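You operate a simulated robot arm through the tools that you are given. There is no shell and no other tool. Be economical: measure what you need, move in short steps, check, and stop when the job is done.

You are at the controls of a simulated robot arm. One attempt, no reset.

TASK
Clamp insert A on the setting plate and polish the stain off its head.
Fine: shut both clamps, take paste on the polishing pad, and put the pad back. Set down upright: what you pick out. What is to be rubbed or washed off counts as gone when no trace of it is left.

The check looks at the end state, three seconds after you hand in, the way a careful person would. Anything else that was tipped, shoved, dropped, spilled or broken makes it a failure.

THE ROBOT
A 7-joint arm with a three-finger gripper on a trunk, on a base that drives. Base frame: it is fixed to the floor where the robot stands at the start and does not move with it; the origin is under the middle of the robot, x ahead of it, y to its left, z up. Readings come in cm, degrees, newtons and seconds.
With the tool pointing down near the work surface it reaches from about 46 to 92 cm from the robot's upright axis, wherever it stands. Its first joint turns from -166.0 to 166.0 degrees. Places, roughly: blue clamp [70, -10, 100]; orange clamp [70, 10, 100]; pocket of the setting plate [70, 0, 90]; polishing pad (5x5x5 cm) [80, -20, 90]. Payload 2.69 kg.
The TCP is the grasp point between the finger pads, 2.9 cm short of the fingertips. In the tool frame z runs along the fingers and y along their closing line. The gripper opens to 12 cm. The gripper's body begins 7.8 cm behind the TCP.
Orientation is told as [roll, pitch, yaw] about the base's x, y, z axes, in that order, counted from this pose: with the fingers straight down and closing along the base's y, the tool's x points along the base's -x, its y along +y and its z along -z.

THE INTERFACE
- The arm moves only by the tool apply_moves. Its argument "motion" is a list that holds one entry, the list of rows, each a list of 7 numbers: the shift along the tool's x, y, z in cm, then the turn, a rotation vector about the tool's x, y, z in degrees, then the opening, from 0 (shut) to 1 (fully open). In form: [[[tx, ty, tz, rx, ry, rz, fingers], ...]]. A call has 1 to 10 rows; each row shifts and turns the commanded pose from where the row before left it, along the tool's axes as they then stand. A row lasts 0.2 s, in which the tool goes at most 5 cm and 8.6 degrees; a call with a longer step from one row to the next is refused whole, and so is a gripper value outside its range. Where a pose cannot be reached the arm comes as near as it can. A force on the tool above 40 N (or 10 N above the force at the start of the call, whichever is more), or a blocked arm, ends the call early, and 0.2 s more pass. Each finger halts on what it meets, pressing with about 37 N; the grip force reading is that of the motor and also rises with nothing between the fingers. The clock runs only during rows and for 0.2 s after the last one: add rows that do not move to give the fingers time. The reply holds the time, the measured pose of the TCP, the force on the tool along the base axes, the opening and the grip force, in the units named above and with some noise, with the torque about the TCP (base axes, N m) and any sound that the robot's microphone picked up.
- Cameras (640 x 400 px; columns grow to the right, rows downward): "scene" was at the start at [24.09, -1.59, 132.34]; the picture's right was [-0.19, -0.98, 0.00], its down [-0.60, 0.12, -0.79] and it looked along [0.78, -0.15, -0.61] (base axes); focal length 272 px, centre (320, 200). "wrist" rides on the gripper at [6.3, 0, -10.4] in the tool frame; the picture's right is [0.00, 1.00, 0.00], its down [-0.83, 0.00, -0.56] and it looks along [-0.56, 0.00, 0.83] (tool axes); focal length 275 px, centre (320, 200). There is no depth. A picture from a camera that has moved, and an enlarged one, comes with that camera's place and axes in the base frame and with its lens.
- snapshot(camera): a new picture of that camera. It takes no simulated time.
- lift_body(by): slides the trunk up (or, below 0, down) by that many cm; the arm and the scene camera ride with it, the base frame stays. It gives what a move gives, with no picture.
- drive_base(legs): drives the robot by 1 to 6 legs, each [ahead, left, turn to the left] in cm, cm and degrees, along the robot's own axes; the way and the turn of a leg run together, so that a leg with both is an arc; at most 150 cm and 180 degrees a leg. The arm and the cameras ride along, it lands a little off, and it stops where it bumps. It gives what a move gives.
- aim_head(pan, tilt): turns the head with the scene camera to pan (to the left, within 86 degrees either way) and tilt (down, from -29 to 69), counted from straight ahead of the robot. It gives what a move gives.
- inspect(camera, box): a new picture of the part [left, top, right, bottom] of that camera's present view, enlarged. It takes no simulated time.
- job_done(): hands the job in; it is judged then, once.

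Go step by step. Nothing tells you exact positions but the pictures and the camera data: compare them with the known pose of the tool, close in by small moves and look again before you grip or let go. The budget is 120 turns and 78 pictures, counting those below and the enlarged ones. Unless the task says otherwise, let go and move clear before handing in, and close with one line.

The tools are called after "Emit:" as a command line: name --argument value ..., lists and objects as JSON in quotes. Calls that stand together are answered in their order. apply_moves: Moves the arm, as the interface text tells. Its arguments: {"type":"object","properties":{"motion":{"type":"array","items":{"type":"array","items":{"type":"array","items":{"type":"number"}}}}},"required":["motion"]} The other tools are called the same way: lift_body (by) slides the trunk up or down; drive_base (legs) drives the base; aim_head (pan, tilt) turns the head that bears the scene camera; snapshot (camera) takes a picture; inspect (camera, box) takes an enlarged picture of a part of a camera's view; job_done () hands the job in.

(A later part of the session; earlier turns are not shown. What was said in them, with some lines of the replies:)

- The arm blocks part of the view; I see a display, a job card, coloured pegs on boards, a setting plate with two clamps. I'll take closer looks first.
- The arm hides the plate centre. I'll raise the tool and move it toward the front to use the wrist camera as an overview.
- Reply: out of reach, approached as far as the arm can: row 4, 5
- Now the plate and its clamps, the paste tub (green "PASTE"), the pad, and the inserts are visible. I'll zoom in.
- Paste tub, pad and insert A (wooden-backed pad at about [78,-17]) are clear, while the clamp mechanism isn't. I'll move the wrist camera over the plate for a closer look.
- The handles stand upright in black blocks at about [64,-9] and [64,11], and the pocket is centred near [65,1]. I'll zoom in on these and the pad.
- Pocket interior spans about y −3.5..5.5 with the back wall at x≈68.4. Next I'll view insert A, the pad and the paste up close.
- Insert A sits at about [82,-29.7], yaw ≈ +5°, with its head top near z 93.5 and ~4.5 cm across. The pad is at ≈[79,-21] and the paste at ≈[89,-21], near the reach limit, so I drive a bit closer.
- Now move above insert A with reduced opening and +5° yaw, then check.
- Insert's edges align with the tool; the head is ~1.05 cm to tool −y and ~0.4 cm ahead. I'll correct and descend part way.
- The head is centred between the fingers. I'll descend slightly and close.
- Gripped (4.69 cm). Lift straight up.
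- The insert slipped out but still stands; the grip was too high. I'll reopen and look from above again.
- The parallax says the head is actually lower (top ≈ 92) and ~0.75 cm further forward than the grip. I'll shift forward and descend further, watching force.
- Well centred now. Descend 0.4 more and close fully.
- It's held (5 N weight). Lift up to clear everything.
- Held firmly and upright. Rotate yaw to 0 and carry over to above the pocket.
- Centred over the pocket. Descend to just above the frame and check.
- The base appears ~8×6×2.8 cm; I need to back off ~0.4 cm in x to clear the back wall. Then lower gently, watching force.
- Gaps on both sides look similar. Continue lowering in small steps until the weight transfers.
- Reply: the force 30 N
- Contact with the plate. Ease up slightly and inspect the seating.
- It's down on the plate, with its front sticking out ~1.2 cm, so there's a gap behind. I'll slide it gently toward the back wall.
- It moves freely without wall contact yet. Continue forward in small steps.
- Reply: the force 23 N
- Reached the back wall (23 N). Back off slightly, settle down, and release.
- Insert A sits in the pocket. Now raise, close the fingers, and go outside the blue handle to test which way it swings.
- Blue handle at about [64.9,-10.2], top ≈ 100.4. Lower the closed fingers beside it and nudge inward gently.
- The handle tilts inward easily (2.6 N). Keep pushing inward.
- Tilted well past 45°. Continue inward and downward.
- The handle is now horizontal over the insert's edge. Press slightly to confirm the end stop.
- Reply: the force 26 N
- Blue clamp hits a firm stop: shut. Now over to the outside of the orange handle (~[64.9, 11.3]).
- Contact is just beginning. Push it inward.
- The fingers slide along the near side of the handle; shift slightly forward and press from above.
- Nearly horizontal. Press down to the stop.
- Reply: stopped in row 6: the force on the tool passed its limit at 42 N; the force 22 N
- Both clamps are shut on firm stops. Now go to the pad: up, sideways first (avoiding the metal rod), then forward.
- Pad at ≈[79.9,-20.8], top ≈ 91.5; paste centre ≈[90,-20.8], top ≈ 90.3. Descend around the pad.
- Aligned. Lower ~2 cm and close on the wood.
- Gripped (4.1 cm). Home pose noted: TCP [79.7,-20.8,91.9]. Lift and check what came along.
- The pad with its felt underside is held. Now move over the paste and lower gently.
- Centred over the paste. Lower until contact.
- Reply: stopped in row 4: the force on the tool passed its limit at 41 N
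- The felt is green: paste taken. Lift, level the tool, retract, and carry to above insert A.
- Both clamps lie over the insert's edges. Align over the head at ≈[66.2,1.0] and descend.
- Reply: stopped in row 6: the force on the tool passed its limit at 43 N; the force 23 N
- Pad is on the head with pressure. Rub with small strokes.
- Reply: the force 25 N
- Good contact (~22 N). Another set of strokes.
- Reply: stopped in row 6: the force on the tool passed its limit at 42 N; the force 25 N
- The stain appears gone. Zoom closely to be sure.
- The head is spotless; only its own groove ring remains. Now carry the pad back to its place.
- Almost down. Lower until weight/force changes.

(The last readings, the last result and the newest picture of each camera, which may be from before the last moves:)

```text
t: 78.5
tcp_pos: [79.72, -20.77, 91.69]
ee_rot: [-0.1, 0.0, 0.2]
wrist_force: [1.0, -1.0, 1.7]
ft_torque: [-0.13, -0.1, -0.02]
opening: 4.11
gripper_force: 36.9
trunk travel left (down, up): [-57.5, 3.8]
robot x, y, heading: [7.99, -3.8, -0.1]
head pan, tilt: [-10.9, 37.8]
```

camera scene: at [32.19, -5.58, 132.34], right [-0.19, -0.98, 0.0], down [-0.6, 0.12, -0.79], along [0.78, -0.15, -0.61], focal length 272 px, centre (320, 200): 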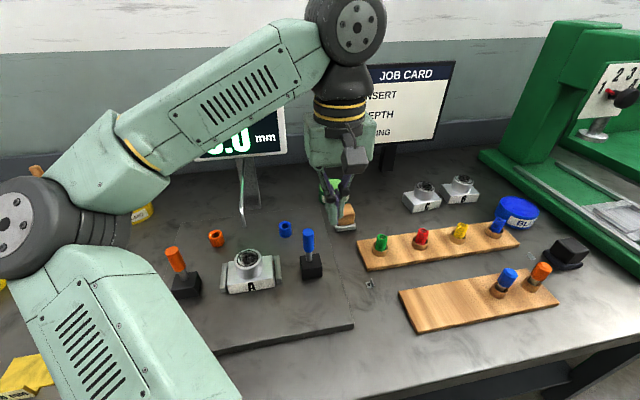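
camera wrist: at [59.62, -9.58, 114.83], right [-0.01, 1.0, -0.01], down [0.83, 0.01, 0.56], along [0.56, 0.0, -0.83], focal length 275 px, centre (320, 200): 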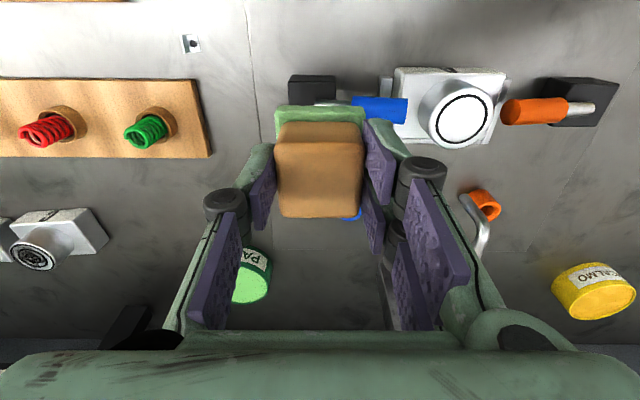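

Touching down. Release and move clear.

Emit:
apply_moves --motion '[[[0, 0, 0, 0, 0, 0, 0.4], [0, 0, 0, 0, 0, 0, 0.55], [0, 0, 0, 0, 0, 0, 0.6], [0, 0, 0, 0, 0, 0, 0.6], [0, 0, -1.5, 0, 0, 0, 0.6], [0, 0, -3, 0, 0, 0, 0.6], [0, 0, -4, 0, 0, 0, 0.6], [0, 0, -4, 0, 0, 0, 0.6], [3, -3, -2, 0, 0, 0, 0.6], [0, 0, 0, 0, 0, 0, 0.6]]]'

Emit:
snapshot --camera "scene"

Emit:
inspect --camera "scene" --box '[160, 170, 400, 310]'

```text
t: 80.7
tcp_pos: [76.92, -23.66, 106.27]
ee_rot: [0.0, 0.1, 0.1]
wrist_force: [-0.2, 0.1, -0.2]
ft_torque: [-0.01, 0.0, 0.0]
opening: 7.17
gripper_force: 0.1
trunk travel left (down, up): [-57.5, 3.8]
robot x, y, heading: [8.04, -4.19, -0.2]
head pan, tilt: [-10.9, 37.8]
```

```text
9 pictures are left
camera scene: at [32.23, -5.65, 132.34], right [-0.19, -0.98, 0.0], down [-0.6, 0.12, -0.79], along [0.78, -0.15, -0.61], focal length 272 px, centre (320, 200)
```

scene: 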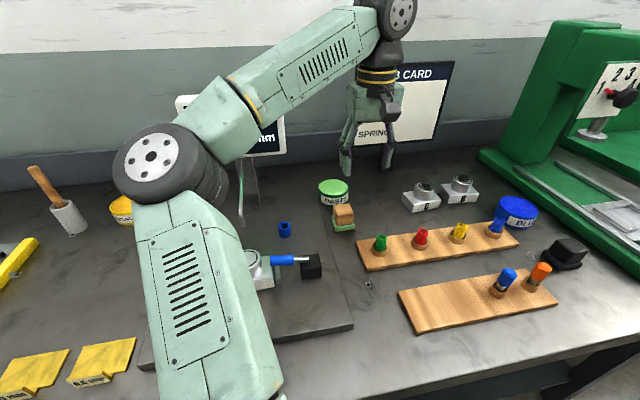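

```text
2.67 times, centred on (280, 240) of scene
camera zoom: at [32.23, -5.65, 132.34], right [-0.19, -0.98, 0.0], down [-0.6, 0.12, -0.79], along [0.78, -0.15, -0.61], focal length 725 px, centre (427, 93)
```

zoom: 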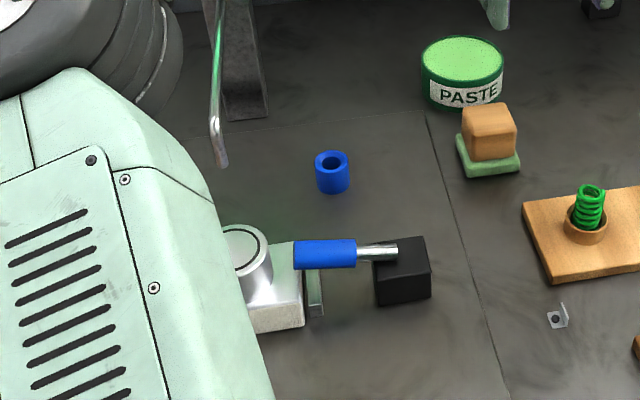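

Pad stands back in its place, insert A is clamped and clean, and the arm is clear. Handing in.

Emit:
job_done

```text
The job is handed in.
```

Insert A is in the setting-plate pocket with both clamps shut. The stain is polished off its head, and the pad is back in its place.
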